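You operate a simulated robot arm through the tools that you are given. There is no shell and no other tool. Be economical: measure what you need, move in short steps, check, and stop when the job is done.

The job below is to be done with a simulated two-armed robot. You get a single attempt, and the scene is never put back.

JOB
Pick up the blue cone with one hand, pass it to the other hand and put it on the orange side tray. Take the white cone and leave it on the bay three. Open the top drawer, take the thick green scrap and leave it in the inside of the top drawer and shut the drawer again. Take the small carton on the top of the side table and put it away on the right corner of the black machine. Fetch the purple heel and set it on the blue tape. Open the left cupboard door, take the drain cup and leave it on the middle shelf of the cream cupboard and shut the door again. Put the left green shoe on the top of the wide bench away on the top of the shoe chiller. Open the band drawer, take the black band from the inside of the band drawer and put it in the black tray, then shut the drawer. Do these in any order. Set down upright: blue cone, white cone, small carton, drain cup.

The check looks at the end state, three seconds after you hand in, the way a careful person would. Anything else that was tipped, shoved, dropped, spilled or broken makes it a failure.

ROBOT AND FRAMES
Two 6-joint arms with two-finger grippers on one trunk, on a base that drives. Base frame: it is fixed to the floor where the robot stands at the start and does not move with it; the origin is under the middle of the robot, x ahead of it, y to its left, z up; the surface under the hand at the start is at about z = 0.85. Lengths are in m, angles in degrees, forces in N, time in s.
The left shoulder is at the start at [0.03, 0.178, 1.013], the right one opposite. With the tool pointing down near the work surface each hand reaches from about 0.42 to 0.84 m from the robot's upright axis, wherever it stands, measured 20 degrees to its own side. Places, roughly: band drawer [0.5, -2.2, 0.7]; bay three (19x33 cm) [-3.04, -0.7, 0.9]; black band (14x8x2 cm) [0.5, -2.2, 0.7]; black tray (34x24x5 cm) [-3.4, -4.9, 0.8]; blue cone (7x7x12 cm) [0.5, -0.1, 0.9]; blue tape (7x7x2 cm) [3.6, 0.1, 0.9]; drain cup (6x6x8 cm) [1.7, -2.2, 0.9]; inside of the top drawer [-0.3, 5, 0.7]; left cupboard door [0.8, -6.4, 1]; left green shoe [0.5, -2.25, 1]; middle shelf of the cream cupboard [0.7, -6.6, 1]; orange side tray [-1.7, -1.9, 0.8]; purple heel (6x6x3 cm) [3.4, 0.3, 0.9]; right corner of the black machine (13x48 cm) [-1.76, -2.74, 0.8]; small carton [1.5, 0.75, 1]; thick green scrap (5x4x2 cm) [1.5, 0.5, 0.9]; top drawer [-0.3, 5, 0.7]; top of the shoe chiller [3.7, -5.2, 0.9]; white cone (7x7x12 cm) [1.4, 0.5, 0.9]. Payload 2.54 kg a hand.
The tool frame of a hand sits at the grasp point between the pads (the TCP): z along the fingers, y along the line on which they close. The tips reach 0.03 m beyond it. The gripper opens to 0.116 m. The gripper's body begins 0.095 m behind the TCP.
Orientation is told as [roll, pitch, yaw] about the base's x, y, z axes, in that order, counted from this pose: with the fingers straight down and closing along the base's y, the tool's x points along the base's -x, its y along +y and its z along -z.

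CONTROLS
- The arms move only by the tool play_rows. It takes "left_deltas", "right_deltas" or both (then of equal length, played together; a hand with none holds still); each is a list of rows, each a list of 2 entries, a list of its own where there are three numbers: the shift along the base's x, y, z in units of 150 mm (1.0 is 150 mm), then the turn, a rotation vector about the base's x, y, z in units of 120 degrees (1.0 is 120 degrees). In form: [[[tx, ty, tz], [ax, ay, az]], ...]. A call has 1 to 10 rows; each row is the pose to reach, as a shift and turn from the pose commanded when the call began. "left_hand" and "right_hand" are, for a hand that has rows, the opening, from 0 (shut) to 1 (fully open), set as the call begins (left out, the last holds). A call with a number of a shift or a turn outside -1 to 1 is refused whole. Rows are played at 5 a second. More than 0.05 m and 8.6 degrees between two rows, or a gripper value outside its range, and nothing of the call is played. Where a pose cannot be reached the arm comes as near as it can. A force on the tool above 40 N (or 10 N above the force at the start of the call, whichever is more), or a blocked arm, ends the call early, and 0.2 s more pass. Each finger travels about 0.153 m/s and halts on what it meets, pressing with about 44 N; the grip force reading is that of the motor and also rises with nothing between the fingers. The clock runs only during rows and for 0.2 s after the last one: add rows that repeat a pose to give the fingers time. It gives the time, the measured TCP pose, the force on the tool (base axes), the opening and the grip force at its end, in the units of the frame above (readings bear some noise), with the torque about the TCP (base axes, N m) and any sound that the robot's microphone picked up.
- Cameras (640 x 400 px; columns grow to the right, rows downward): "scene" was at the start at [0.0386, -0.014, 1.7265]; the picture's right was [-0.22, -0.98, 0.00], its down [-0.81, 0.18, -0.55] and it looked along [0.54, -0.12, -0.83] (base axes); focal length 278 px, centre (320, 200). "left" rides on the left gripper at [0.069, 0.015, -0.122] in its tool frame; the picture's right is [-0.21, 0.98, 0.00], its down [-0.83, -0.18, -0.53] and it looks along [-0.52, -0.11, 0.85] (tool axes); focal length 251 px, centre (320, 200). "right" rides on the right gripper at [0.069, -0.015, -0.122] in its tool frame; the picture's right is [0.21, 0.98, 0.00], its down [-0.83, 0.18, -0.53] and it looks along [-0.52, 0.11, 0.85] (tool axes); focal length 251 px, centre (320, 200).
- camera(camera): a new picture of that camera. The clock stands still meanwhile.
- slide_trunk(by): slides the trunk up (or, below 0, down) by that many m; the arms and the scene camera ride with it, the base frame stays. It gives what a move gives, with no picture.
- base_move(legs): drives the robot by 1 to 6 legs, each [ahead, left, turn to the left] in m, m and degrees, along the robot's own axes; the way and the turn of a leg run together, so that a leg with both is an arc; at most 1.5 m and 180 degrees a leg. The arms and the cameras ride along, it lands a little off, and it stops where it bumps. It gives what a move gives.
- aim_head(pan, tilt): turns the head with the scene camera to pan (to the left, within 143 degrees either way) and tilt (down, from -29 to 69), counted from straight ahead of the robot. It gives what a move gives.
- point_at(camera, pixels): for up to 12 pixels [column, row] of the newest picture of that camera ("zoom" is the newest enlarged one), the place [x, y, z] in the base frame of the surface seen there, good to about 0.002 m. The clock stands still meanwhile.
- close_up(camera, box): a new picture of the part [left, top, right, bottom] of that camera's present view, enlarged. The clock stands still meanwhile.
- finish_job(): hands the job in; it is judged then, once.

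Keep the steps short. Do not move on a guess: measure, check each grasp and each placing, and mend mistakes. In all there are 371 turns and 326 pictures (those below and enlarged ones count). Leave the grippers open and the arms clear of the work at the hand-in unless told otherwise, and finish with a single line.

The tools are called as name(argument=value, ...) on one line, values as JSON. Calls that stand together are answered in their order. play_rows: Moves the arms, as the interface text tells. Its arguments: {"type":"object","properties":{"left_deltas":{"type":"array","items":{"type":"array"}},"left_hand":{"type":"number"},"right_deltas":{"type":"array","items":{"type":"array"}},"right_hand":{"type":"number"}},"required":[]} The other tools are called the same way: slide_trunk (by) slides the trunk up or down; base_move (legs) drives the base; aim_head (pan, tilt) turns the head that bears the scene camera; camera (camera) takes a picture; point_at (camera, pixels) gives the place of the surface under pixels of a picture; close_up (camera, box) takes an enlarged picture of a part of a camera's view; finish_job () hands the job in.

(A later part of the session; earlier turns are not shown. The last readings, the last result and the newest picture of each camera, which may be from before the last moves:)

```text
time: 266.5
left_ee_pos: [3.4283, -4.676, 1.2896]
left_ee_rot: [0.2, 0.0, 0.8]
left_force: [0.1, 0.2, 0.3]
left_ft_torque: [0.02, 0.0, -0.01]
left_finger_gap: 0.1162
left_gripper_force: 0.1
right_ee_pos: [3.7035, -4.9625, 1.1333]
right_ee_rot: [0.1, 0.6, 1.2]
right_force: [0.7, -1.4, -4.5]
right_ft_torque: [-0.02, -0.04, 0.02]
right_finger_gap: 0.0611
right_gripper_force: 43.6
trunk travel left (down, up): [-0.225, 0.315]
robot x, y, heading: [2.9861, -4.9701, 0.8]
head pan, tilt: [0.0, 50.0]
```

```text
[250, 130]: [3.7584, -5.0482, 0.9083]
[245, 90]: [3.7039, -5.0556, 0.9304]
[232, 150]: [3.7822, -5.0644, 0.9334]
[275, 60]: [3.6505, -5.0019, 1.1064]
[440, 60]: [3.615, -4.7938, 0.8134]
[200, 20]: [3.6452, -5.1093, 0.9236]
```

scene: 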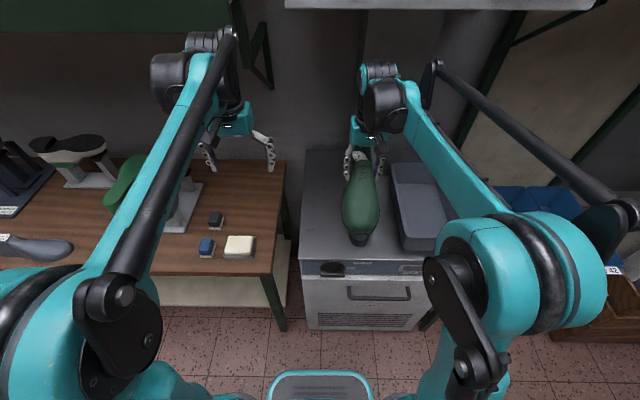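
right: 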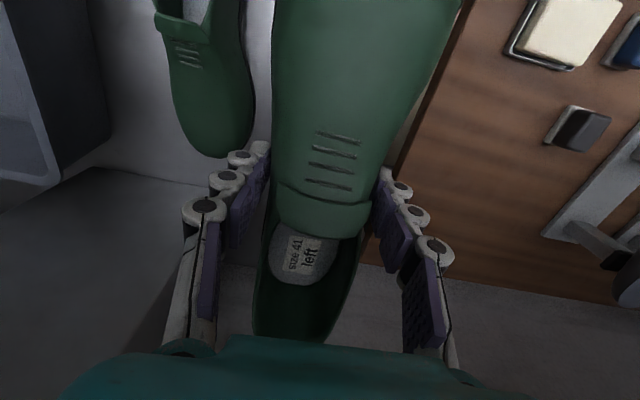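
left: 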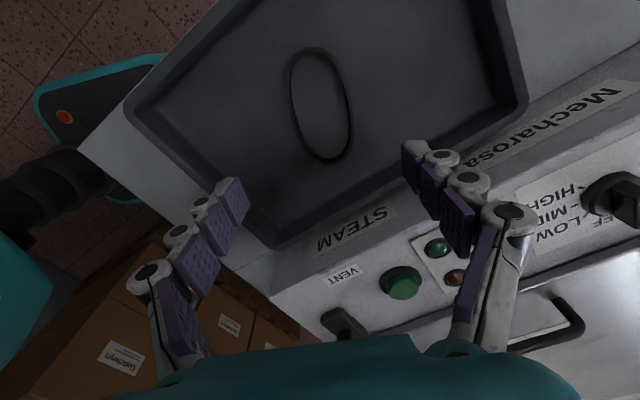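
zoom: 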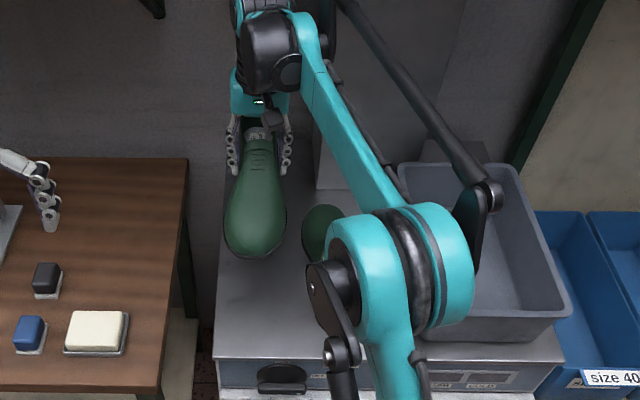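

Clear on both sides (4 cm to the other shoe). Descend.

play_rows(right_deltas=[[[0, 0, -0.3], [0, 0, 0]], [[0, 0, -0.6], [0, 0, 0]], [[0, 0, -0.85], [0, 0, 0]], [[0, 0, -1.0], [0, 0, 0]]])

play_rows(right_deltas=[[[0, 0, -0.06], [0, 0, 0]], [[0, 0, -0.11], [0, 0, 0]], [[0, 0, -0.15], [0, 0, 0]], [[0, 0, -0.19], [0, 0, 0]]])

close_up(camera="scene", box=[240, 80, 464, 280])

```text
time: 267.5
left_ee_pos: [3.4266, -4.6758, 1.2896]
left_ee_rot: [0.3, 0.0, 0.7]
left_force: [0.0, -0.6, -0.7]
left_ft_torque: [-0.03, 0.0, -0.02]
left_finger_gap: 0.116
left_gripper_force: 0.0
right_ee_pos: [3.7043, -4.9605, 0.983]
right_ee_rot: [0.1, 0.6, 1.2]
right_force: [0.2, -0.6, -4.8]
right_ft_torque: [-0.01, -0.03, 0.0]
right_finger_gap: 0.0612
right_gripper_force: 44.2
trunk travel left (down, up): [-0.225, 0.315]
robot x, y, heading: [2.9816, -4.9691, 0.7]
head pan, tilt: [0.0, 50.0]
```

```text
time: 268.4
left_ee_pos: [3.4253, -4.6766, 1.2901]
left_ee_rot: [0.3, -0.3, 0.7]
left_force: [0.3, -0.8, 0.2]
left_ft_torque: [0.03, 0.03, -0.01]
left_finger_gap: 0.1159
left_gripper_force: 0.1
right_ee_pos: [3.7017, -4.9637, 0.9641]
right_ee_rot: [0.1, 0.3, 1.2]
right_force: [-2.0, 2.1, 15.0]
right_ft_torque: [-0.17, -0.09, -0.03]
right_finger_gap: 0.0615
right_gripper_force: 44.0
trunk travel left (down, up): [-0.225, 0.315]
robot x, y, heading: [2.9804, -4.9697, 1.0]
head pan, tilt: [0.0, 50.0]
stopped in row 4 (right hand): the force on the tool passed its limit at 46 N (the readings are from after the stop); the commanded pose is now the measured one
```

```text
2.00 times, centred on (352, 180) of scene
```

zoom: 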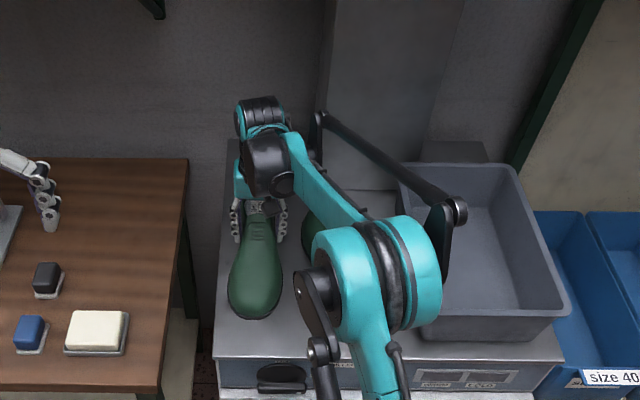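

Shoe is down (contact force). Open and rise.

play_rows(right_deltas=[[[0, 0, 0], [0, 0, 0]], [[0, 0, 0], [0, 0, 0]], [[0, 0, 0], [0, 0, 0]]], right_hand=0.78)

play_rows(right_deltas=[[[0, 0, 0.1], [0, 0, 0]], [[0, 0, 0.35], [0, 0, 0]], [[0, 0, 0.65], [0, 0, 0]], [[0, 0, 0.98], [0, 0, 0]]])

camera(camera="right")

camera(camera="scene")

```text
time: 269.2
left_ee_pos: [3.4271, -4.6775, 1.2901]
left_ee_rot: [0.3, -0.1, 0.7]
left_force: [-0.1, -0.4, -0.1]
left_ft_torque: [0.02, 0.0, 0.0]
left_finger_gap: 0.1159
left_gripper_force: 0.0
right_ee_pos: [3.704, -4.9635, 0.9618]
right_ee_rot: [0.2, 0.2, 1.1]
right_force: [-0.1, 0.4, 0.1]
right_ft_torque: [-0.03, -0.04, -0.02]
right_finger_gap: 0.0905
right_gripper_force: 0.1
trunk travel left (down, up): [-0.225, 0.315]
robot x, y, heading: [2.9841, -4.9692, 1.3]
head pan, tilt: [0.0, 50.0]
```

```text
time: 270.2
left_ee_pos: [3.4264, -4.6781, 1.291]
left_ee_rot: [0.3, -0.1, 0.7]
left_force: [0.4, -0.3, 0.2]
left_ft_torque: [0.01, -0.02, -0.02]
left_finger_gap: 0.1162
left_gripper_force: 0.0
right_ee_pos: [3.7079, -4.9664, 1.1103]
right_ee_rot: [0.0, 0.3, 1.1]
right_force: [0.1, -0.1, 0.1]
right_ft_torque: [0.01, -0.06, 0.02]
right_finger_gap: 0.0907
right_gripper_force: 0.1
trunk travel left (down, up): [-0.225, 0.315]
robot x, y, heading: [2.9837, -4.9712, 0.9]
head pan, tilt: [0.0, 50.0]
```

```text
227 pictures are left
```

right: 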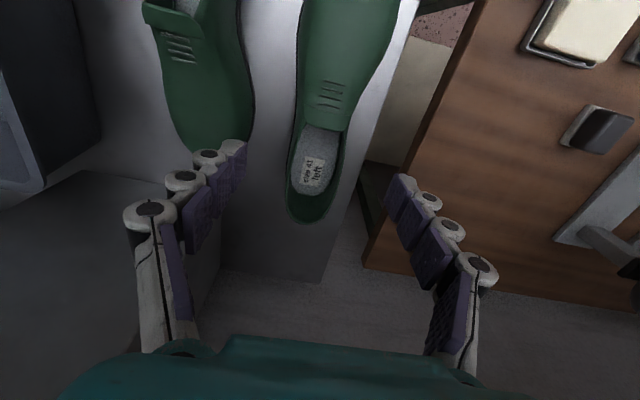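

```text
226 pictures are left
```

scene: 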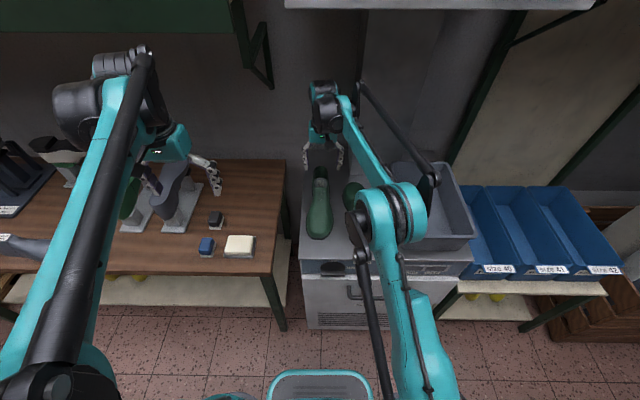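

Shoe stands on the chiller. I pull the hands in, back off, and turn to look toward the bench's back side where the drain cup is.

play_rows(right_deltas=[[[-0.1, 0, 0.3], [0, 0, 0]], [[-0.3, -0.1, 0.5], [0, 0, 0]], [[-0.5, -0.3, 0.6], [0, 0, 0]], [[-0.7, -0.5, 0.6], [0, 0, 0]], [[-0.9, -0.7, 0.6], [0, 0, 0]], [[-1.0, -0.9, 0.6], [0, 0, 0]]], right_hand=1)

base_move(legs=[[-0.75, 0, 0], [0, 0, 135]])

aim_head(pan=-10, tilt=28)

camera(camera="scene")

```text
time: 271.6
left_ee_pos: [3.4278, -4.6785, 1.2898]
left_ee_rot: [0.3, -0.1, 0.7]
left_force: [-1.1, -0.8, 0.7]
left_ft_torque: [-0.01, -0.04, 0.02]
left_finger_gap: 0.1159
left_gripper_force: 0.1
right_ee_pos: [3.5559, -5.0988, 1.2012]
right_ee_rot: [0.1, 0.3, 1.1]
right_force: [0.2, 0.0, -0.1]
right_ft_torque: [0.05, -0.01, 0.0]
right_finger_gap: 0.116
right_gripper_force: 0.0
trunk travel left (down, up): [-0.225, 0.315]
robot x, y, heading: [2.9843, -4.9681, 1.2]
head pan, tilt: [0.0, 50.0]
```

```text
time: 281.3
left_ee_pos: [1.6976, -4.8779, 1.2898]
left_ee_rot: [0.3, -0.1, 135.8]
left_force: [-0.2, 0.4, -0.2]
left_ft_torque: [-0.04, 0.0, -0.02]
left_finger_gap: 0.1159
left_gripper_force: 0.0
right_ee_pos: [1.9023, -4.4893, 1.1996]
right_ee_rot: [0.0, 0.3, 136.2]
right_force: [0.6, 0.0, -0.4]
right_ft_torque: [-0.03, 0.01, -0.04]
right_finger_gap: 0.1161
right_gripper_force: 0.1
trunk travel left (down, up): [-0.225, 0.315]
robot x, y, heading: [2.2189, -4.9817, 136.3]
head pan, tilt: [0.0, 50.0]
```

```text
time: 282.2
left_ee_pos: [1.6969, -4.8778, 1.2903]
left_ee_rot: [0.2, -0.1, 135.8]
left_force: [-0.7, -1.4, 0.1]
left_ft_torque: [-0.02, -0.02, 0.0]
left_finger_gap: 0.1161
left_gripper_force: 0.0
right_ee_pos: [1.9027, -4.4891, 1.2008]
right_ee_rot: [0.0, 0.4, 136.2]
right_force: [0.3, -0.5, 0.2]
right_ft_torque: [0.03, -0.01, 0.02]
right_finger_gap: 0.1161
right_gripper_force: 0.1
trunk travel left (down, up): [-0.225, 0.315]
robot x, y, heading: [2.2199, -4.9881, 136.1]
head pan, tilt: [-10.0, 28.0]
```

```text
225 pictures are left
```

scene: 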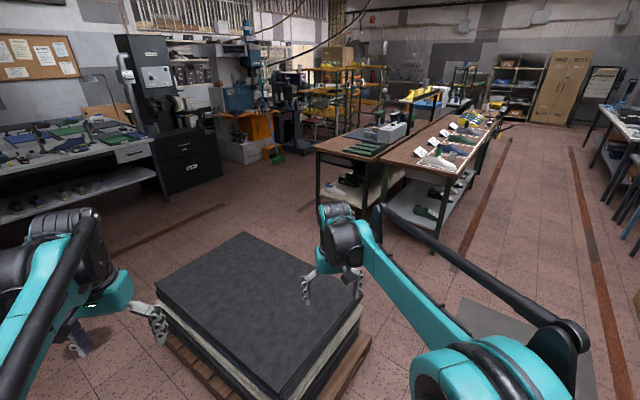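

point_at(camera="scene", pixels=[[500, 320], [560, 360], [480, 305], [435, 252], [430, 165], [455, 148], [420, 215], [420, 160], [500, 200], [360, 330]])

close_up(camera="scene", box=[370, 90, 530, 190])

```text
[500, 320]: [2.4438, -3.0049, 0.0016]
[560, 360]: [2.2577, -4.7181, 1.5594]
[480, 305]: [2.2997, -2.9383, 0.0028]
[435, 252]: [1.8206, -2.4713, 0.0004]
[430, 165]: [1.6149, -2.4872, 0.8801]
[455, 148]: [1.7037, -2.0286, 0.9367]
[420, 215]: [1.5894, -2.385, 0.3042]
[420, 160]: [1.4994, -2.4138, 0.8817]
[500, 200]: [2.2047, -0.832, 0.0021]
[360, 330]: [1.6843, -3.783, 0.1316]
```

```text
4.00 times, centred on (450, 140) of scene
```

zoom: 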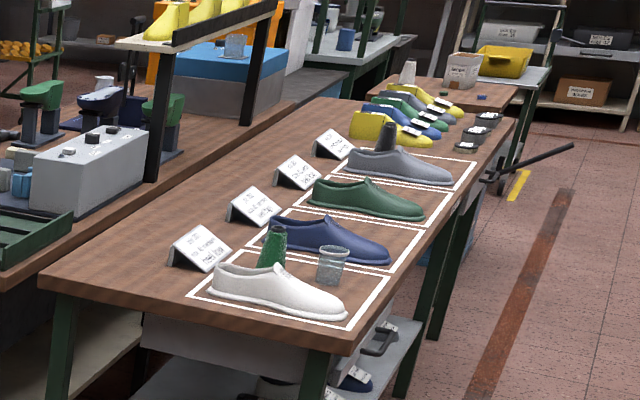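

The drain cup is the clear cup at zoom (330,265), between the white and blue shoes. I drive to the aisle east of it.

base_move(legs=[[0, 0, -50], [1.4, 0, 0], [1.35, 0, 0]])

base_move(legs=[[0, 0, 92]])

aim_head(pan=0, tilt=45)

camera(camera="scene")

```text
time: 298.1
left_ee_pos: [2.1455, -1.6957, 1.2902]
left_ee_rot: [0.3, 0.0, 86.3]
left_force: [0.8, 0.4, 0.1]
left_ft_torque: [-0.02, 0.01, 0.01]
left_finger_gap: 0.116
left_gripper_force: 0.1
right_ee_pos: [2.5756, -1.6007, 1.2]
right_ee_rot: [0.0, 0.3, 86.5]
right_force: [1.2, -0.2, 0.1]
right_ft_torque: [0.02, -0.01, 0.05]
right_finger_gap: 0.116
right_gripper_force: 0.1
trunk travel left (down, up): [-0.225, 0.315]
robot x, y, heading: [2.3988, -2.1637, 86.4]
head pan, tilt: [-10.0, 28.0]
```

```text
time: 302.5
left_ee_pos: [1.9478, -2.4442, 1.2901]
left_ee_rot: [0.4, -0.2, 179.0]
left_force: [-0.7, 0.6, -0.5]
left_ft_torque: [0.01, -0.02, 0.01]
left_finger_gap: 0.1161
left_gripper_force: 0.1
right_ee_pos: [1.831, -2.0187, 1.1989]
right_ee_rot: [0.0, 0.3, 179.4]
right_force: [-0.2, -0.5, -0.2]
right_ft_torque: [0.0, 0.02, -0.02]
right_finger_gap: 0.1157
right_gripper_force: 0.1
trunk travel left (down, up): [-0.225, 0.315]
robot x, y, heading: [2.3968, -2.1663, 179.4]
head pan, tilt: [-10.0, 28.0]
```

```text
time: 303.3
left_ee_pos: [1.948, -2.4439, 1.2911]
left_ee_rot: [0.3, -0.1, 179.2]
left_force: [0.1, -0.3, 0.3]
left_ft_torque: [0.03, 0.0, 0.0]
left_finger_gap: 0.1159
left_gripper_force: 0.1
right_ee_pos: [1.8312, -2.0186, 1.2]
right_ee_rot: [0.0, 0.4, 179.4]
right_force: [-0.2, -0.2, 0.2]
right_ft_torque: [0.01, 0.01, 0.03]
right_finger_gap: 0.1161
right_gripper_force: 0.0
trunk travel left (down, up): [-0.225, 0.315]
robot x, y, heading: [2.4023, -2.1586, 179.3]
head pan, tilt: [0.0, 45.0]
```

```text
223 pictures are left
```

scene: 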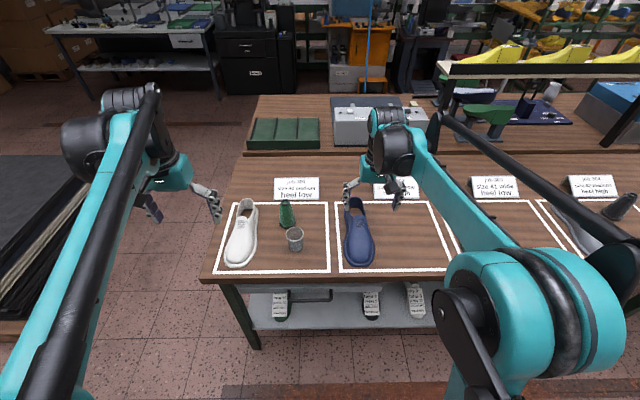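

close_up(camera="scene", box=[210, 180, 402, 290])

```text
3.33 times, centred on (306, 235) of scene
```

zoom: 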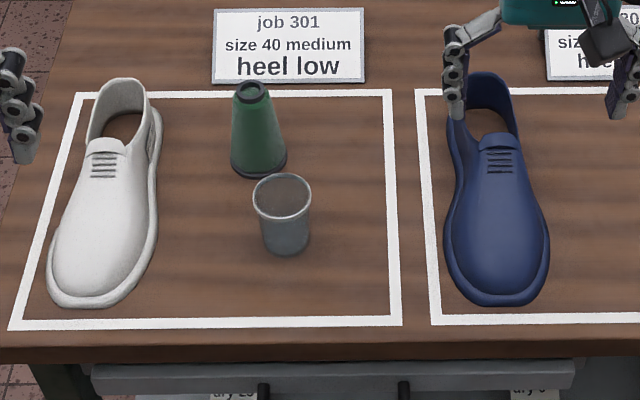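

point_at(camera="zoom", pixels=[[256, 195], [309, 195], [283, 177], [283, 213], [285, 250], [265, 235], [304, 235], [258, 160], [250, 90], [330, 250]])

```text
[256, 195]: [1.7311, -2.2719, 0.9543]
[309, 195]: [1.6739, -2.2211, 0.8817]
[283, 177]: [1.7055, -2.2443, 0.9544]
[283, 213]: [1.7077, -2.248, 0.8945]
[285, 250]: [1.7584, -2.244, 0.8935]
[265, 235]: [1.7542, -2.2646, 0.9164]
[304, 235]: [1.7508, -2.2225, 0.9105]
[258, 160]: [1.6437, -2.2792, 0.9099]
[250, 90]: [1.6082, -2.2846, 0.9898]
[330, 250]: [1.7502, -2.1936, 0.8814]
```

Cup centre ≈(1.734,-2.246), table 0.881, rim 0.957. I reposition the base so the right hand can take it with a forward tilt (useful later inside the cupboard).

base_move(legs=[[-0.12, 0.2, 0]])

play_rows(right_deltas=[[[0, 0, 0], [0, 0.07, 0]], [[0, 0, 0], [0, 0.14, 0]], [[0, 0, -0.1], [0, 0.21, 0]], [[0, 0, -0.2], [0, 0.28, 0]], [[0, 0, -0.3], [0, 0.35, 0]], [[0, 0, -0.4], [0, 0.417, 0]]], right_hand=1)

camera(camera="scene")

camera(camera="right")

```text
time: 305.0
left_ee_pos: [2.0639, -2.6468, 1.2895]
left_ee_rot: [0.2, -0.2, 179.3]
left_force: [-0.2, 0.3, 0.3]
left_ft_torque: [0.04, 0.02, 0.02]
left_finger_gap: 0.1161
left_gripper_force: 0.2
right_ee_pos: [1.9456, -2.2248, 1.1995]
right_ee_rot: [0.2, 0.4, 179.5]
right_force: [-0.6, -0.1, -0.3]
right_ft_torque: [0.04, 0.02, 0.03]
right_finger_gap: 0.1159
right_gripper_force: 0.0
trunk travel left (down, up): [-0.225, 0.315]
robot x, y, heading: [2.5152, -2.367, 179.6]
head pan, tilt: [0.0, 45.0]
```

```text
time: 306.4
left_ee_pos: [2.0655, -2.6469, 1.2898]
left_ee_rot: [0.3, -0.1, 179.4]
left_force: [-0.5, -0.7, -0.5]
left_ft_torque: [0.0, -0.05, -0.03]
left_finger_gap: 0.116
left_gripper_force: 0.2
right_ee_pos: [1.9442, -2.2229, 1.1392]
right_ee_rot: [0.5, -49.8, 179.5]
right_force: [-0.3, 0.1, -0.1]
right_ft_torque: [-0.01, 0.0, 0.0]
right_finger_gap: 0.116
right_gripper_force: 0.0
trunk travel left (down, up): [-0.225, 0.315]
robot x, y, heading: [2.5186, -2.3666, 179.1]
head pan, tilt: [0.0, 45.0]
```

```text
221 pictures are left
```

scene: 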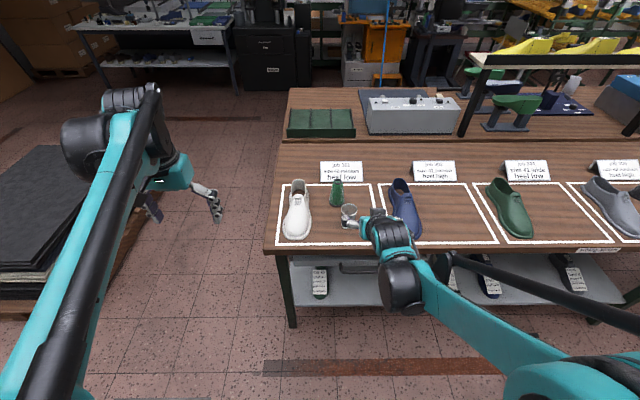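

```text
220 pictures are left
```

right: 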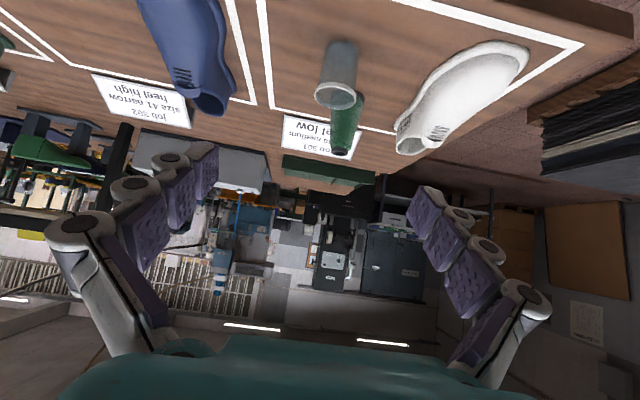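

Move to pre-grasp behind the cup.

play_rows(right_deltas=[[[-0.1, -0.05, -0.2], [0, 0, 0]], [[-0.25, -0.1, -0.4], [0, 0, 0]], [[-0.45, -0.15, -0.6], [0, 0, 0]], [[-0.65, -0.15, -0.8], [0, 0, 0]], [[-0.85, -0.15, -0.97], [0, 0, 0]]])

camera(camera="right")

```text
time: 307.6
left_ee_pos: [2.0632, -2.6464, 1.2887]
left_ee_rot: [0.3, 0.0, 179.3]
left_force: [0.3, -0.1, -0.9]
left_ft_torque: [0.0, -0.05, -0.01]
left_finger_gap: 0.1159
left_gripper_force: 0.0
right_ee_pos: [1.8188, -2.2436, 0.9945]
right_ee_rot: [0.5, -49.7, 179.4]
right_force: [0.4, -0.4, -1.8]
right_ft_torque: [-0.02, 0.01, 0.0]
right_finger_gap: 0.1157
right_gripper_force: 0.0
trunk travel left (down, up): [-0.225, 0.315]
robot x, y, heading: [2.5165, -2.3676, 179.7]
head pan, tilt: [0.0, 45.0]
```

```text
219 pictures are left
```

right: 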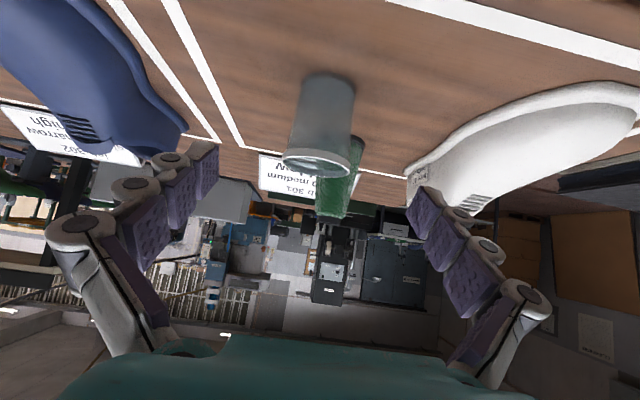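

point_at(camera="right", pixels=[[288, 152], [345, 158], [300, 100], [350, 100], [316, 150], [325, 85], [418, 190], [190, 110]])

```text
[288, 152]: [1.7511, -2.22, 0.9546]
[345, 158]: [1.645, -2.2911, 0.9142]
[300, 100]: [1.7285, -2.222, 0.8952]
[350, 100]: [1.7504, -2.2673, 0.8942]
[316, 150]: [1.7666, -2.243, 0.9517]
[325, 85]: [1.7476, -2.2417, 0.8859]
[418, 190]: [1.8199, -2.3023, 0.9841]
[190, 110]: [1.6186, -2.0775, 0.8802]
```

Cup is centred between the fingers. Advance, then close gently-timed.

play_rows(right_deltas=[[[-0.18, 0, -0.15], [0, 0, 0]], [[-0.36, -0.01, -0.3], [0, 0, 0]], [[-0.53, -0.01, -0.44], [0, 0, 0]], [[-0.53, -0.01, -0.44], [0, 0, 0]]])

play_rows(right_deltas=[[[0, 0, 0], [0, 0, 0]], [[0, 0, 0], [0, 0, 0]], [[0, 0, 0], [0, 0, 0]], [[0, 0, 0], [0, 0, 0]]], right_hand=0.3)

camera(camera="right")

```text
time: 308.6
left_ee_pos: [2.0657, -2.6457, 1.29]
left_ee_rot: [0.3, -0.2, 179.2]
left_force: [0.1, 0.2, 1.2]
left_ft_torque: [0.01, 0.03, -0.01]
left_finger_gap: 0.116
left_gripper_force: 0.0
right_ee_pos: [1.7406, -2.2471, 0.9301]
right_ee_rot: [0.5, -49.8, 179.3]
right_force: [0.7, -0.2, 0.5]
right_ft_torque: [-0.02, -0.02, 0.04]
right_finger_gap: 0.1158
right_gripper_force: 0.0
trunk travel left (down, up): [-0.225, 0.315]
robot x, y, heading: [2.5166, -2.3648, 179.4]
head pan, tilt: [0.0, 45.0]
```

```text
time: 309.6
left_ee_pos: [2.0644, -2.6478, 1.2912]
left_ee_rot: [0.3, -0.1, 179.4]
left_force: [0.6, -0.5, -0.4]
left_ft_torque: [-0.02, -0.01, -0.01]
left_finger_gap: 0.1162
left_gripper_force: 0.1
right_ee_pos: [1.7386, -2.248, 0.9287]
right_ee_rot: [0.4, -49.7, 179.4]
right_force: [0.1, -0.2, 0.0]
right_ft_torque: [-0.01, 0.0, 0.0]
right_finger_gap: 0.0543
right_gripper_force: 44.1
trunk travel left (down, up): [-0.225, 0.315]
robot x, y, heading: [2.5163, -2.3605, 179.4]
head pan, tilt: [0.0, 45.0]
```

```text
218 pictures are left
```

right: 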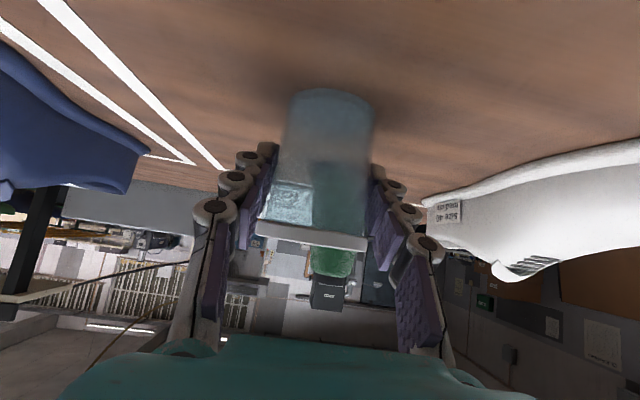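

Cup gripped (gap 0.054). Lift straight up, then back.

play_rows(right_deltas=[[[0, 0, 0.1], [0, 0, 0]], [[0, 0, 0.35], [0, 0, 0]], [[0, 0, 0.65], [0, 0, 0]], [[0, 0, 0.95], [0, 0, 0]]])

camera(camera="right")

camera(camera="scene")

```text
time: 310.6
left_ee_pos: [2.0653, -2.6466, 1.291]
left_ee_rot: [0.4, -0.1, 179.3]
left_force: [-0.3, -1.3, -0.4]
left_ft_torque: [0.0, 0.01, 0.01]
left_finger_gap: 0.116
left_gripper_force: 0.0
right_ee_pos: [1.7408, -2.2474, 1.0704]
right_ee_rot: [0.5, -49.7, 179.5]
right_force: [-0.4, -0.4, -0.6]
right_ft_torque: [-0.02, -0.02, 0.02]
right_finger_gap: 0.054
right_gripper_force: 43.8
trunk travel left (down, up): [-0.225, 0.315]
robot x, y, heading: [2.5159, -2.3651, 179.5]
head pan, tilt: [0.0, 45.0]
```

```text
217 pictures are left
```

right: 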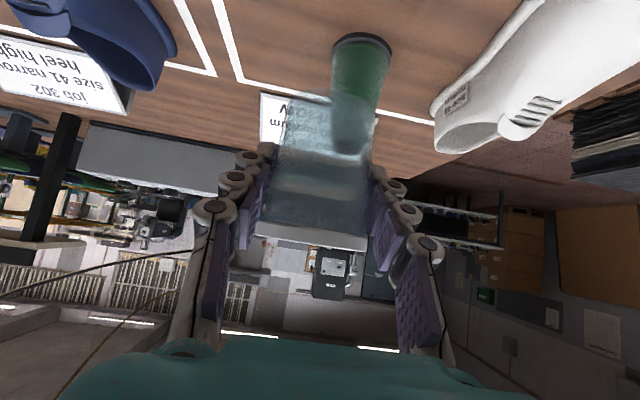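

```text
216 pictures are left
```

scene: 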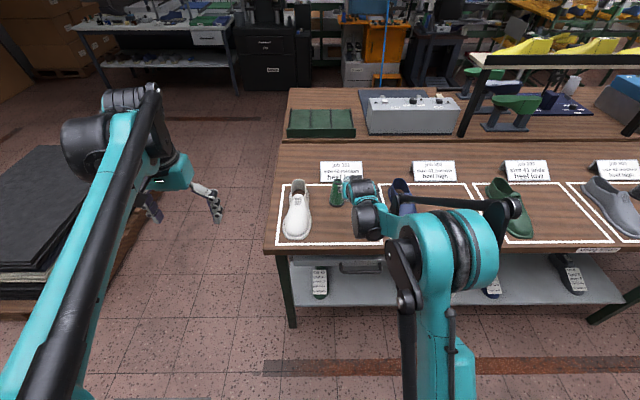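

Cup held. I drive south to the cream cupboard: back, turn left, south 2.95 m, strafe west.

base_move(legs=[[-0.1, 0, 0], [0, 0, 90], [1.5, 0, 0], [1.4, 0, 0]])

base_move(legs=[[0, -1.5, 0]])

aim_head(pan=0, tilt=20)

camera(camera="scene")

```text
time: 329.3
left_ee_pos: [2.7764, -5.7504, 1.2904]
left_ee_rot: [0.3, -0.1, -93.7]
left_force: [0.5, -0.5, 0.4]
left_ft_torque: [0.03, 0.02, 0.02]
left_finger_gap: 0.1161
left_gripper_force: 0.1
right_ee_pos: [2.361, -6.0541, 1.0716]
right_ee_rot: [0.5, -49.6, -93.7]
right_force: [0.0, 0.8, -0.2]
right_ft_torque: [-0.01, -0.03, 0.01]
right_finger_gap: 0.0538
right_gripper_force: 43.8
trunk travel left (down, up): [-0.225, 0.315]
robot x, y, heading: [2.5202, -5.2827, -93.4]
head pan, tilt: [0.0, 45.0]
```

```text
time: 337.0
left_ee_pos: [1.219, -5.6571, 1.2902]
left_ee_rot: [0.4, -0.2, -93.5]
left_force: [0.7, 0.2, 0.1]
left_ft_torque: [0.04, 0.0, -0.01]
left_finger_gap: 0.1161
left_gripper_force: 0.0
right_ee_pos: [0.8078, -5.9618, 1.0701]
right_ee_rot: [0.6, -49.7, -93.3]
right_force: [-0.1, -0.1, -0.3]
right_ft_torque: [0.03, 0.04, -0.02]
right_finger_gap: 0.0534
right_gripper_force: 43.7
trunk travel left (down, up): [-0.225, 0.315]
robot x, y, heading: [0.9617, -5.1898, -93.0]
head pan, tilt: [0.0, 45.0]
```

```text
time: 337.9
left_ee_pos: [1.2201, -5.6575, 1.2916]
left_ee_rot: [0.2, -0.1, -93.5]
left_force: [-0.4, 0.1, 0.2]
left_ft_torque: [0.03, 0.02, 0.06]
left_finger_gap: 0.116
left_gripper_force: 0.1
right_ee_pos: [0.806, -5.9621, 1.0713]
right_ee_rot: [0.6, -49.6, -93.3]
right_force: [-0.9, 0.4, 0.3]
right_ft_torque: [0.0, -0.01, -0.02]
right_finger_gap: 0.0537
right_gripper_force: 44.1
trunk travel left (down, up): [-0.225, 0.315]
robot x, y, heading: [0.9594, -5.1874, -93.2]
head pan, tilt: [0.0, 20.0]
```

```text
215 pictures are left
```

scene: 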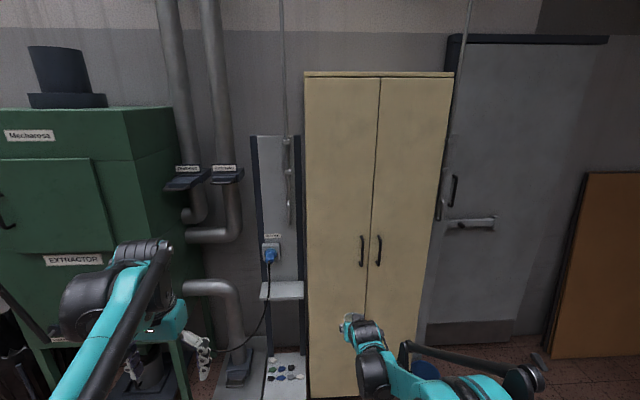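

point_at(camera="scene", pixels=[[308, 200], [376, 200], [445, 200], [361, 237], [361, 250], [362, 265], [367, 230], [340, 250], [378, 250], [310, 380], [306, 80], [280, 290]])

close_up(camera="scene", box=[320, 210, 416, 290])

```text
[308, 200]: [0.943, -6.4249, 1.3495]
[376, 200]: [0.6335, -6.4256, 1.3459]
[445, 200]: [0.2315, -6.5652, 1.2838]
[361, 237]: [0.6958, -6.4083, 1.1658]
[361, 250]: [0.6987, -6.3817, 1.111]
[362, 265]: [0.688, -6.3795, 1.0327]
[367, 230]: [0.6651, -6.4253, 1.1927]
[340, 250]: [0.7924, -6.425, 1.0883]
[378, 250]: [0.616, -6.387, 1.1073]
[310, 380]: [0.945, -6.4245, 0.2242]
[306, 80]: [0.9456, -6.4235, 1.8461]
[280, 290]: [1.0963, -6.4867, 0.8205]
```

```text
5.00 times, centred on (368, 250) of scene
```

zoom: 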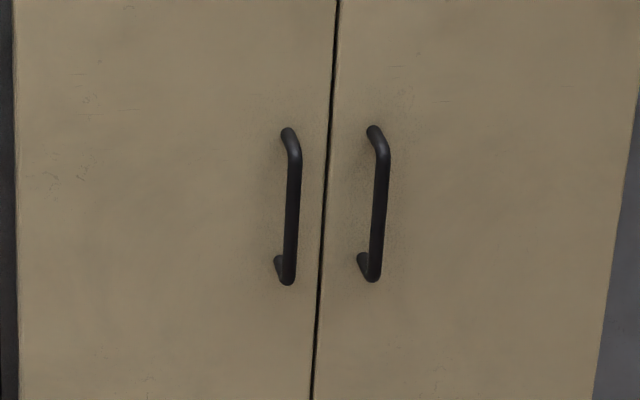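

Left door: x 0.64–0.95, hinge at x≈0.955, front y=-6.425; handle bar at (0.69,-6.384), z 1.03–1.16. I pull the cup hand back first and straighten the base.

play_rows(right_deltas=[[[0, 0.2, 0], [0, 0, 0]], [[-0.1, 0.4, 0.05], [0, 0, 0]], [[-0.2, 0.6, 0.1], [0, 0, 0]], [[-0.4, 0.8, 0.15], [0, 0, 0]], [[-0.6, 1.0, 0.2], [0, 0, 0]]])

base_move(legs=[[0, -0.36, 3.2], [0.35, 0, 0]])

camera(camera="scene")

```text
time: 339.1
left_ee_pos: [1.2179, -5.6539, 1.29]
left_ee_rot: [0.3, -0.1, -93.4]
left_force: [-0.9, 0.6, -1.3]
left_ft_torque: [-0.03, -0.04, -0.02]
left_finger_gap: 0.1163
left_gripper_force: 0.1
right_ee_pos: [0.7168, -5.8107, 1.1025]
right_ee_rot: [0.6, -49.8, -93.2]
right_force: [0.9, 0.6, -1.2]
right_ft_torque: [0.01, 0.01, 0.01]
right_finger_gap: 0.0536
right_gripper_force: 44.0
trunk travel left (down, up): [-0.225, 0.315]
robot x, y, heading: [0.961, -5.1904, -93.2]
head pan, tilt: [0.0, 20.0]
```

```text
time: 343.3
left_ee_pos: [0.8834, -5.9892, 1.2905]
left_ee_rot: [0.3, -0.3, -90.2]
left_force: [0.8, 0.2, 0.3]
left_ft_torque: [0.01, -0.02, 0.02]
left_finger_gap: 0.1157
left_gripper_force: 0.1
right_ee_pos: [0.3902, -6.1728, 1.1032]
right_ee_rot: [0.4, -49.7, -90.0]
right_force: [0.8, -0.3, -0.4]
right_ft_torque: [-0.02, 0.01, 0.02]
right_finger_gap: 0.0536
right_gripper_force: 44.0
trunk travel left (down, up): [-0.225, 0.315]
robot x, y, heading: [0.5972, -5.5362, -90.0]
head pan, tilt: [0.0, 20.0]
```

```text
213 pictures are left
```

scene: 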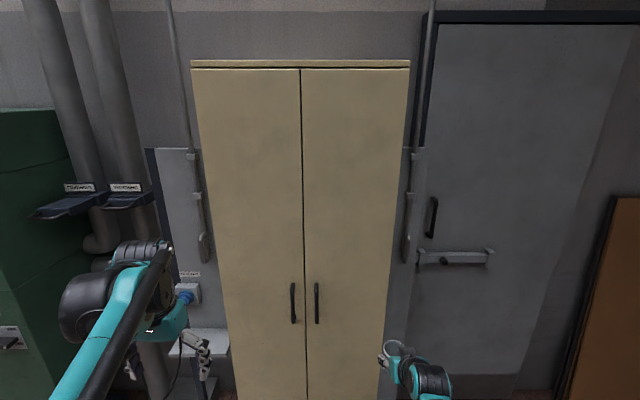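

Tilt the left hand forward 65° and bring it in line with the handle, still ~0.3 m in front of it.

play_rows(left_deltas=[[[-0.1, 0, 0], [-0.068, 0, 0]], [[-0.25, 0, 0], [-0.135, 0, 0]], [[-0.4, 0, 0], [-0.203, 0, 0]], [[-0.55, 0, 0], [-0.27, 0, 0]], [[-0.7, 0, -0.1], [-0.338, 0, 0]], [[-0.85, 0, -0.2], [-0.405, 0, 0]], [[-1.0, 0, -0.3], [-0.473, 0, 0]], [[-1.0, 0, -0.4], [-0.54, 0, 0]]], left_hand=0.6)

camera(camera="left")

```text
time: 345.1
left_ee_pos: [0.7337, -5.9843, 1.2306]
left_ee_rot: [0.8, -65.0, -90.5]
left_force: [0.0, 0.5, -0.9]
left_ft_torque: [0.0, -0.01, 0.01]
left_finger_gap: 0.0699
left_gripper_force: 0.1
right_ee_pos: [0.3911, -6.1719, 1.1028]
right_ee_rot: [0.6, -49.7, -90.1]
right_force: [-0.5, -0.1, -0.3]
right_ft_torque: [-0.02, -0.01, 0.01]
right_finger_gap: 0.0534
right_gripper_force: 44.5
trunk travel left (down, up): [-0.225, 0.315]
robot x, y, heading: [0.5959, -5.537, -90.1]
head pan, tilt: [0.0, 20.0]
```

```text
212 pictures are left
```

left: 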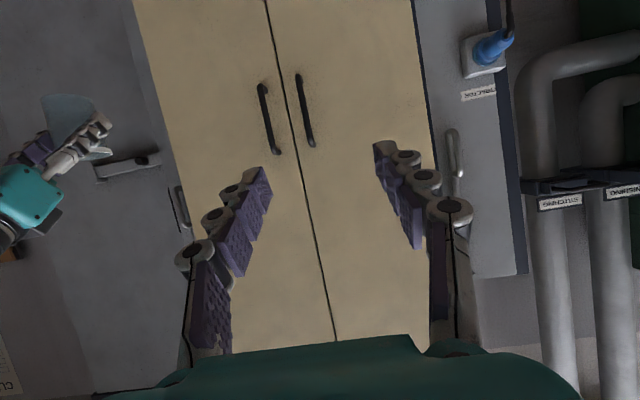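

point_at(camera="left", pixels=[[304, 110], [300, 85], [308, 135], [298, 75], [312, 147], [330, 110]])

```text
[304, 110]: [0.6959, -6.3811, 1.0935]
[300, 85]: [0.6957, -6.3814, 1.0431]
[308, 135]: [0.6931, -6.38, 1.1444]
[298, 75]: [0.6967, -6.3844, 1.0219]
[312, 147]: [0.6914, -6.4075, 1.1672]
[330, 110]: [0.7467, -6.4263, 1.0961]
```

Handle bar at (0.694,-6.385). Approach in steps.

play_rows(left_deltas=[[[-0.08, -0.25, -0.1], [0, 0, 0]], [[-0.16, -0.5, -0.2], [0, 0, 0]], [[-0.265, -0.75, -0.3], [0, 0, 0]], [[-0.265, -1.0, -0.4], [0, 0, 0]]])

play_rows(left_deltas=[[[0, -0.25, -0.06], [0, 0, 0]], [[0, -0.5, -0.12], [0, 0, 0]], [[0, -0.75, -0.18], [0, 0, 0]], [[0, -0.95, -0.24], [0, 0, 0]]])

camera(camera="left")

```text
time: 346.1
left_ee_pos: [0.6903, -6.1392, 1.1698]
left_ee_rot: [0.7, -64.8, -90.5]
left_force: [0.7, -0.4, 0.0]
left_ft_torque: [0.01, 0.02, -0.02]
left_finger_gap: 0.0694
left_gripper_force: 0.1
right_ee_pos: [0.3915, -6.1729, 1.1008]
right_ee_rot: [0.5, -49.6, -90.1]
right_force: [-0.5, -0.3, 0.4]
right_ft_torque: [0.02, -0.01, 0.03]
right_finger_gap: 0.0537
right_gripper_force: 43.3
trunk travel left (down, up): [-0.225, 0.315]
robot x, y, heading: [0.5962, -5.5358, -90.0]
head pan, tilt: [0.0, 20.0]
```

```text
time: 347.1
left_ee_pos: [0.6882, -6.2803, 1.1308]
left_ee_rot: [0.9, -65.0, -90.5]
left_force: [-0.3, 0.1, 0.0]
left_ft_torque: [-0.04, 0.03, 0.01]
left_finger_gap: 0.0696
left_gripper_force: 0.0
right_ee_pos: [0.3892, -6.1715, 1.1019]
right_ee_rot: [0.4, -49.7, -90.2]
right_force: [-0.9, 0.1, -0.6]
right_ft_torque: [-0.02, -0.01, 0.01]
right_finger_gap: 0.0536
right_gripper_force: 43.5
trunk travel left (down, up): [-0.225, 0.315]
robot x, y, heading: [0.5969, -5.5383, -89.6]
head pan, tilt: [0.0, 20.0]
```

```text
211 pictures are left
```

left: 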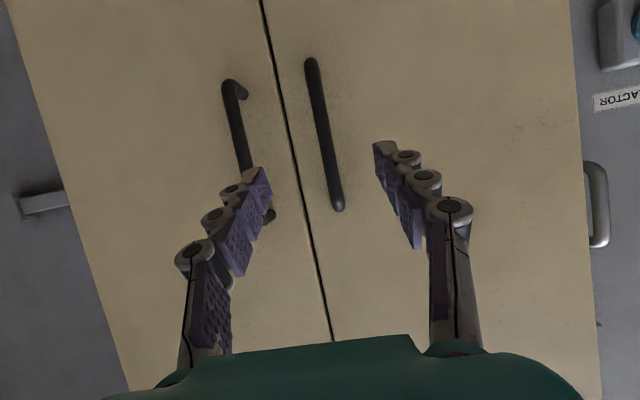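

play_rows(left_deltas=[[[0.02, -0.25, -0.1], [0, 0, 0]], [[0.03, -0.5, -0.2], [0, 0, 0]], [[0.03, -0.66, -0.28], [0, 0, 0]], [[0.03, -0.66, -0.28], [0, 0, 0]]])

play_rows(left_deltas=[[[0, 0, 0], [0, 0, 0]], [[0, 0, 0], [0, 0, 0]], [[0, 0, 0], [0, 0, 0]]], left_hand=0)

camera(camera="left")

```text
time: 348.1
left_ee_pos: [0.6946, -6.3767, 1.0925]
left_ee_rot: [0.7, -64.9, -90.6]
left_force: [0.3, 0.5, 0.2]
left_ft_torque: [0.03, -0.01, 0.01]
left_finger_gap: 0.0697
left_gripper_force: 0.0
right_ee_pos: [0.3912, -6.1705, 1.1023]
right_ee_rot: [0.7, -49.6, -90.1]
right_force: [0.4, 0.5, -0.5]
right_ft_torque: [-0.02, 0.03, 0.02]
right_finger_gap: 0.0539
right_gripper_force: 44.2
trunk travel left (down, up): [-0.225, 0.315]
robot x, y, heading: [0.5956, -5.5371, -89.9]
head pan, tilt: [0.0, 20.0]
```

```text
time: 348.9
left_ee_pos: [0.6924, -6.3785, 1.0918]
left_ee_rot: [0.8, -64.9, -90.6]
left_force: [-9.9, 0.8, -4.4]
left_ft_torque: [-0.07, 0.39, -0.09]
left_finger_gap: 0.0126
left_gripper_force: 39.4
right_ee_pos: [0.3892, -6.1715, 1.1014]
right_ee_rot: [0.6, -49.7, -90.3]
right_force: [0.4, -0.2, -0.8]
right_ft_torque: [-0.02, -0.02, -0.01]
right_finger_gap: 0.0537
right_gripper_force: 43.9
trunk travel left (down, up): [-0.225, 0.315]
robot x, y, heading: [0.6006, -5.5398, -90.1]
head pan, tilt: [0.0, 20.0]
```

```text
210 pictures are left
```

left: 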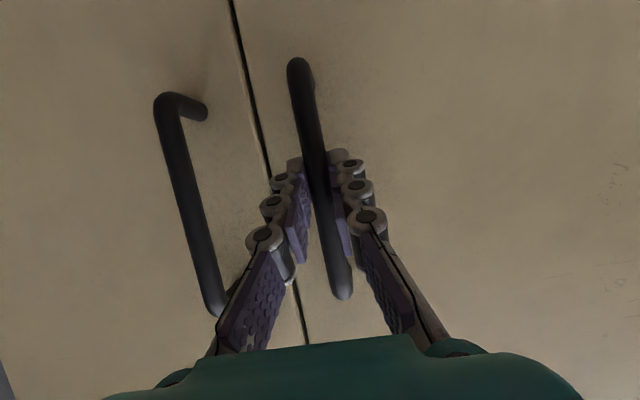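

Handle gripped. I pull the door along its arc (hinge at about (0.955,-6.425)), first 32°.

play_rows(left_deltas=[[[0.025, 0.12, 0], [0, 0, -0.02]], [[0.061, 0.241, 0], [0, 0, -0.035]], [[0.105, 0.356, 0], [0, 0, -0.05]], [[0.154, 0.47, 0], [0, 0, -0.07]], [[0.215, 0.58, 0], [0, 0, -0.09]], [[0.279, 0.685, 0], [0, 0, -0.11]], [[0.353, 0.784, 0], [0, 0, -0.125]], [[0.431, 0.88, 0], [0, 0, -0.14]]])

camera(camera="scene")

```text
time: 350.7
left_ee_pos: [0.7624, -6.2465, 1.0926]
left_ee_rot: [0.9, -65.0, -107.3]
left_force: [-3.8, 4.8, 2.4]
left_ft_torque: [0.37, 0.1, 0.08]
left_finger_gap: 0.0125
left_gripper_force: 39.3
right_ee_pos: [0.3916, -6.1702, 1.1032]
right_ee_rot: [0.6, -49.8, -90.0]
right_force: [-0.1, -0.1, -0.4]
right_ft_torque: [0.01, 0.02, -0.03]
right_finger_gap: 0.0538
right_gripper_force: 44.3
trunk travel left (down, up): [-0.225, 0.315]
robot x, y, heading: [0.5989, -5.5379, -89.8]
head pan, tilt: [0.0, 20.0]
```

```text
209 pictures are left
```

scene: 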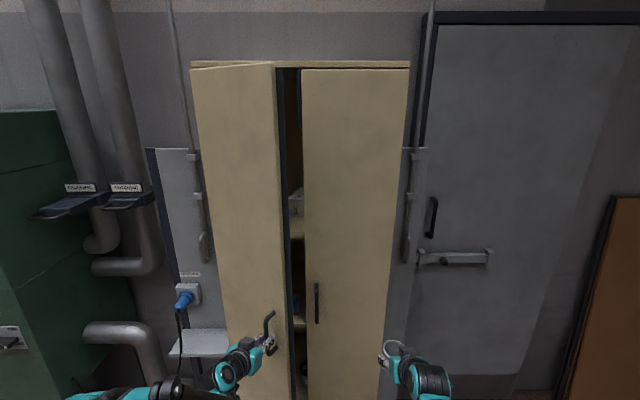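

Door swings freely. Continue to about 68°.

play_rows(left_deltas=[[[0.088, 0.09, 0], [0, 0, -0.02]], [[0.179, 0.171, 0], [0, 0, -0.035]], [[0.28, 0.247, 0], [0, 0, -0.05]], [[0.381, 0.317, 0], [0, 0, -0.07]], [[0.49, 0.38, 0], [0, 0, -0.09]], [[0.6, 0.433, 0], [0, 0, -0.105]], [[0.716, 0.478, 0], [0, 0, -0.12]], [[0.833, 0.517, 0], [0, 0, -0.14]], [[0.953, 0.547, 0], [0, 0, -0.16]]])

camera(camera="scene")

```text
time: 352.5
left_ee_pos: [0.8799, -6.1758, 1.0901]
left_ee_rot: [1.3, -65.0, -122.6]
left_force: [4.5, -11.4, -6.3]
left_ft_torque: [0.27, -0.17, 0.23]
left_finger_gap: 0.0128
left_gripper_force: 39.0
right_ee_pos: [0.3914, -6.1736, 1.1011]
right_ee_rot: [0.6, -49.5, -90.2]
right_force: [-0.4, 0.5, -0.9]
right_ft_torque: [-0.01, 0.01, -0.02]
right_finger_gap: 0.0536
right_gripper_force: 44.1
trunk travel left (down, up): [-0.225, 0.315]
robot x, y, heading: [0.5986, -5.54, -90.0]
head pan, tilt: [0.0, 20.0]
stopped in row 8 (left hand): the force on the tool passed its limit at 41 N (the readings are from after the stop); the commanded pose is now the measured one
```

```text
208 pictures are left
```

scene: 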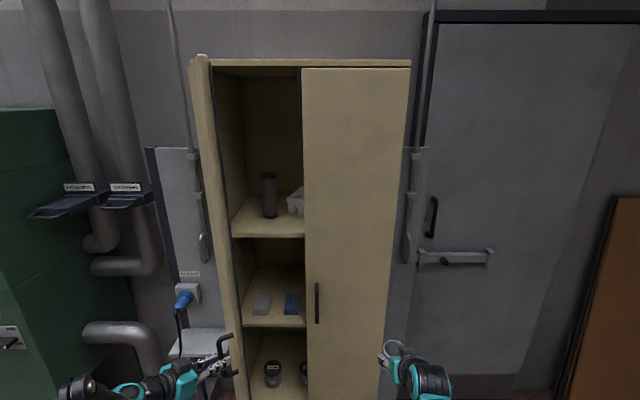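

The door is open ~65°. I measure the shelves.

close_up(camera="scene", box=[190, 160, 350, 390])

point_at(camera="scene", pixels=[[260, 225], [270, 235], [262, 305], [275, 318], [290, 303], [255, 280], [290, 280], [270, 375], [236, 250], [203, 200], [235, 320], [240, 240]])

```text
1.74 times, centred on (270, 275) of scene
```

zoom: 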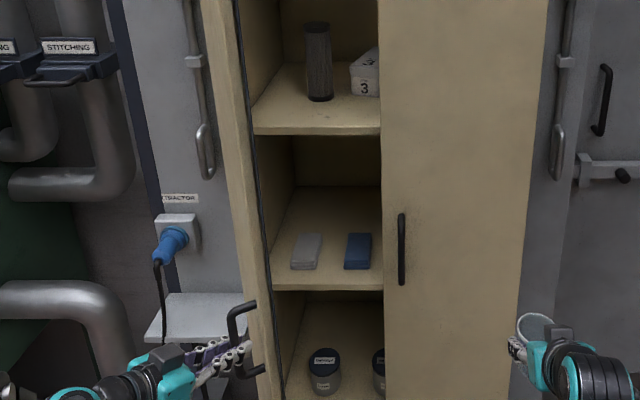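

```text
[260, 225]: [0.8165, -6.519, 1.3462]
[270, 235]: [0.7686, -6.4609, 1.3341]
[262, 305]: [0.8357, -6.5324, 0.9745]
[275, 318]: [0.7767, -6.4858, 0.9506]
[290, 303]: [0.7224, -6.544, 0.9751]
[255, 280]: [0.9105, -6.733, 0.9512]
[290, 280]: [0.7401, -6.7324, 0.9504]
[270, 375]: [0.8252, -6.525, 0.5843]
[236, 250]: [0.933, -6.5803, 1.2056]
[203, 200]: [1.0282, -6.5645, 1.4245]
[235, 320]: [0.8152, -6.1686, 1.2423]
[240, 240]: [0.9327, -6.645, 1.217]
```

Middle shelf surface z≈0.950 with two small blocks in front; free space behind them around (0.78,-6.65). I swing the door further with the handle using the corrected arc.

play_rows(left_deltas=[[[0.117, 0.03, 0], [0, 0, -0.03]], [[0.233, 0.053, 0], [0, 0, -0.06]], [[0.353, 0.067, 0], [0, 0, -0.09]], [[0.473, 0.073, 0], [0, 0, -0.12]], [[0.595, 0.07, 0], [0, 0, -0.15]], [[0.717, 0.06, 0], [0, 0, -0.18]]])

camera(camera="scene")

```text
time: 353.9
left_ee_pos: [0.9833, -6.1689, 1.0907]
left_ee_rot: [1.3, -65.2, -144.3]
left_force: [-2.8, -36.2, 11.2]
left_ft_torque: [-0.7, 0.77, 0.28]
left_finger_gap: 0.0128
left_gripper_force: 38.9
right_ee_pos: [0.3888, -6.1751, 1.0995]
right_ee_rot: [0.6, -49.5, -90.1]
right_force: [0.1, 0.0, 0.9]
right_ft_torque: [0.0, -0.02, 0.0]
right_finger_gap: 0.054
right_gripper_force: 43.7
trunk travel left (down, up): [-0.225, 0.315]
robot x, y, heading: [0.5941, -5.5373, -90.0]
head pan, tilt: [0.0, 20.0]
```

```text
206 pictures are left
```

scene: 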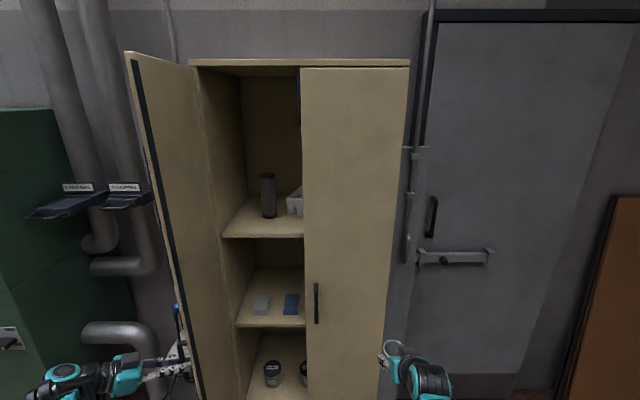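

Door is open past 90°. Relax and release the handle, then retreat along the fingers.

play_rows(left_deltas=[[[0, -0.03, 0], [0, 0, 0]], [[0, -0.03, 0], [0, 0, 0]], [[0, -0.03, 0], [0, 0, 0]]], left_hand=0.5)

play_rows(left_deltas=[[[0.15, 0.1, 0.08], [0, 0, 0]], [[0.3, 0.21, 0.17], [0, 0, 0]], [[0.49, 0.35, 0.28], [0, 0, 0]], [[0.6, 0.5, 0.4], [0, 0, 0]]])

camera(camera="scene")

```text
time: 354.7
left_ee_pos: [0.985, -6.1695, 1.0921]
left_ee_rot: [1.1, -65.0, -144.3]
left_force: [0.0, 0.6, -0.1]
left_ft_torque: [0.0, 0.0, 0.03]
left_finger_gap: 0.0578
left_gripper_force: 0.0
right_ee_pos: [0.3905, -6.1711, 1.1027]
right_ee_rot: [0.5, -49.7, -90.1]
right_force: [0.3, -0.3, 0.5]
right_ft_torque: [0.02, -0.01, 0.0]
right_finger_gap: 0.0535
right_gripper_force: 44.2
trunk travel left (down, up): [-0.225, 0.315]
robot x, y, heading: [0.599, -5.5384, -90.5]
head pan, tilt: [0.0, 20.0]
```

```text
time: 355.7
left_ee_pos: [1.0751, -6.093, 1.1509]
left_ee_rot: [1.3, -65.1, -144.4]
left_force: [0.4, 0.5, 0.0]
left_ft_torque: [-0.01, -0.01, -0.01]
left_finger_gap: 0.0578
left_gripper_force: 0.1
right_ee_pos: [0.39, -6.1714, 1.103]
right_ee_rot: [0.6, -49.8, -90.2]
right_force: [0.5, -0.2, -0.6]
right_ft_torque: [0.01, 0.02, -0.01]
right_finger_gap: 0.0537
right_gripper_force: 44.0
trunk travel left (down, up): [-0.225, 0.315]
robot x, y, heading: [0.5991, -5.5373, -89.9]
head pan, tilt: [0.0, 20.0]
```

```text
205 pictures are left
```

scene: 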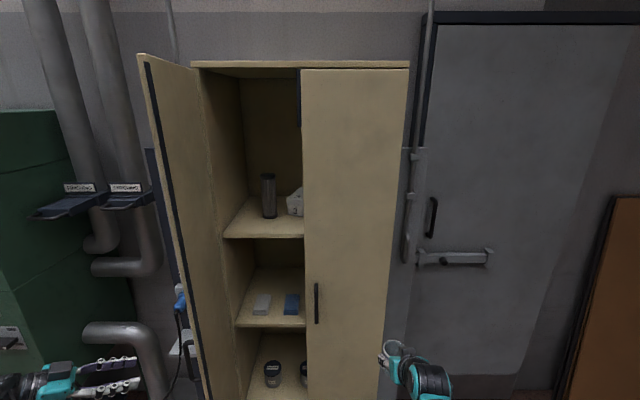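

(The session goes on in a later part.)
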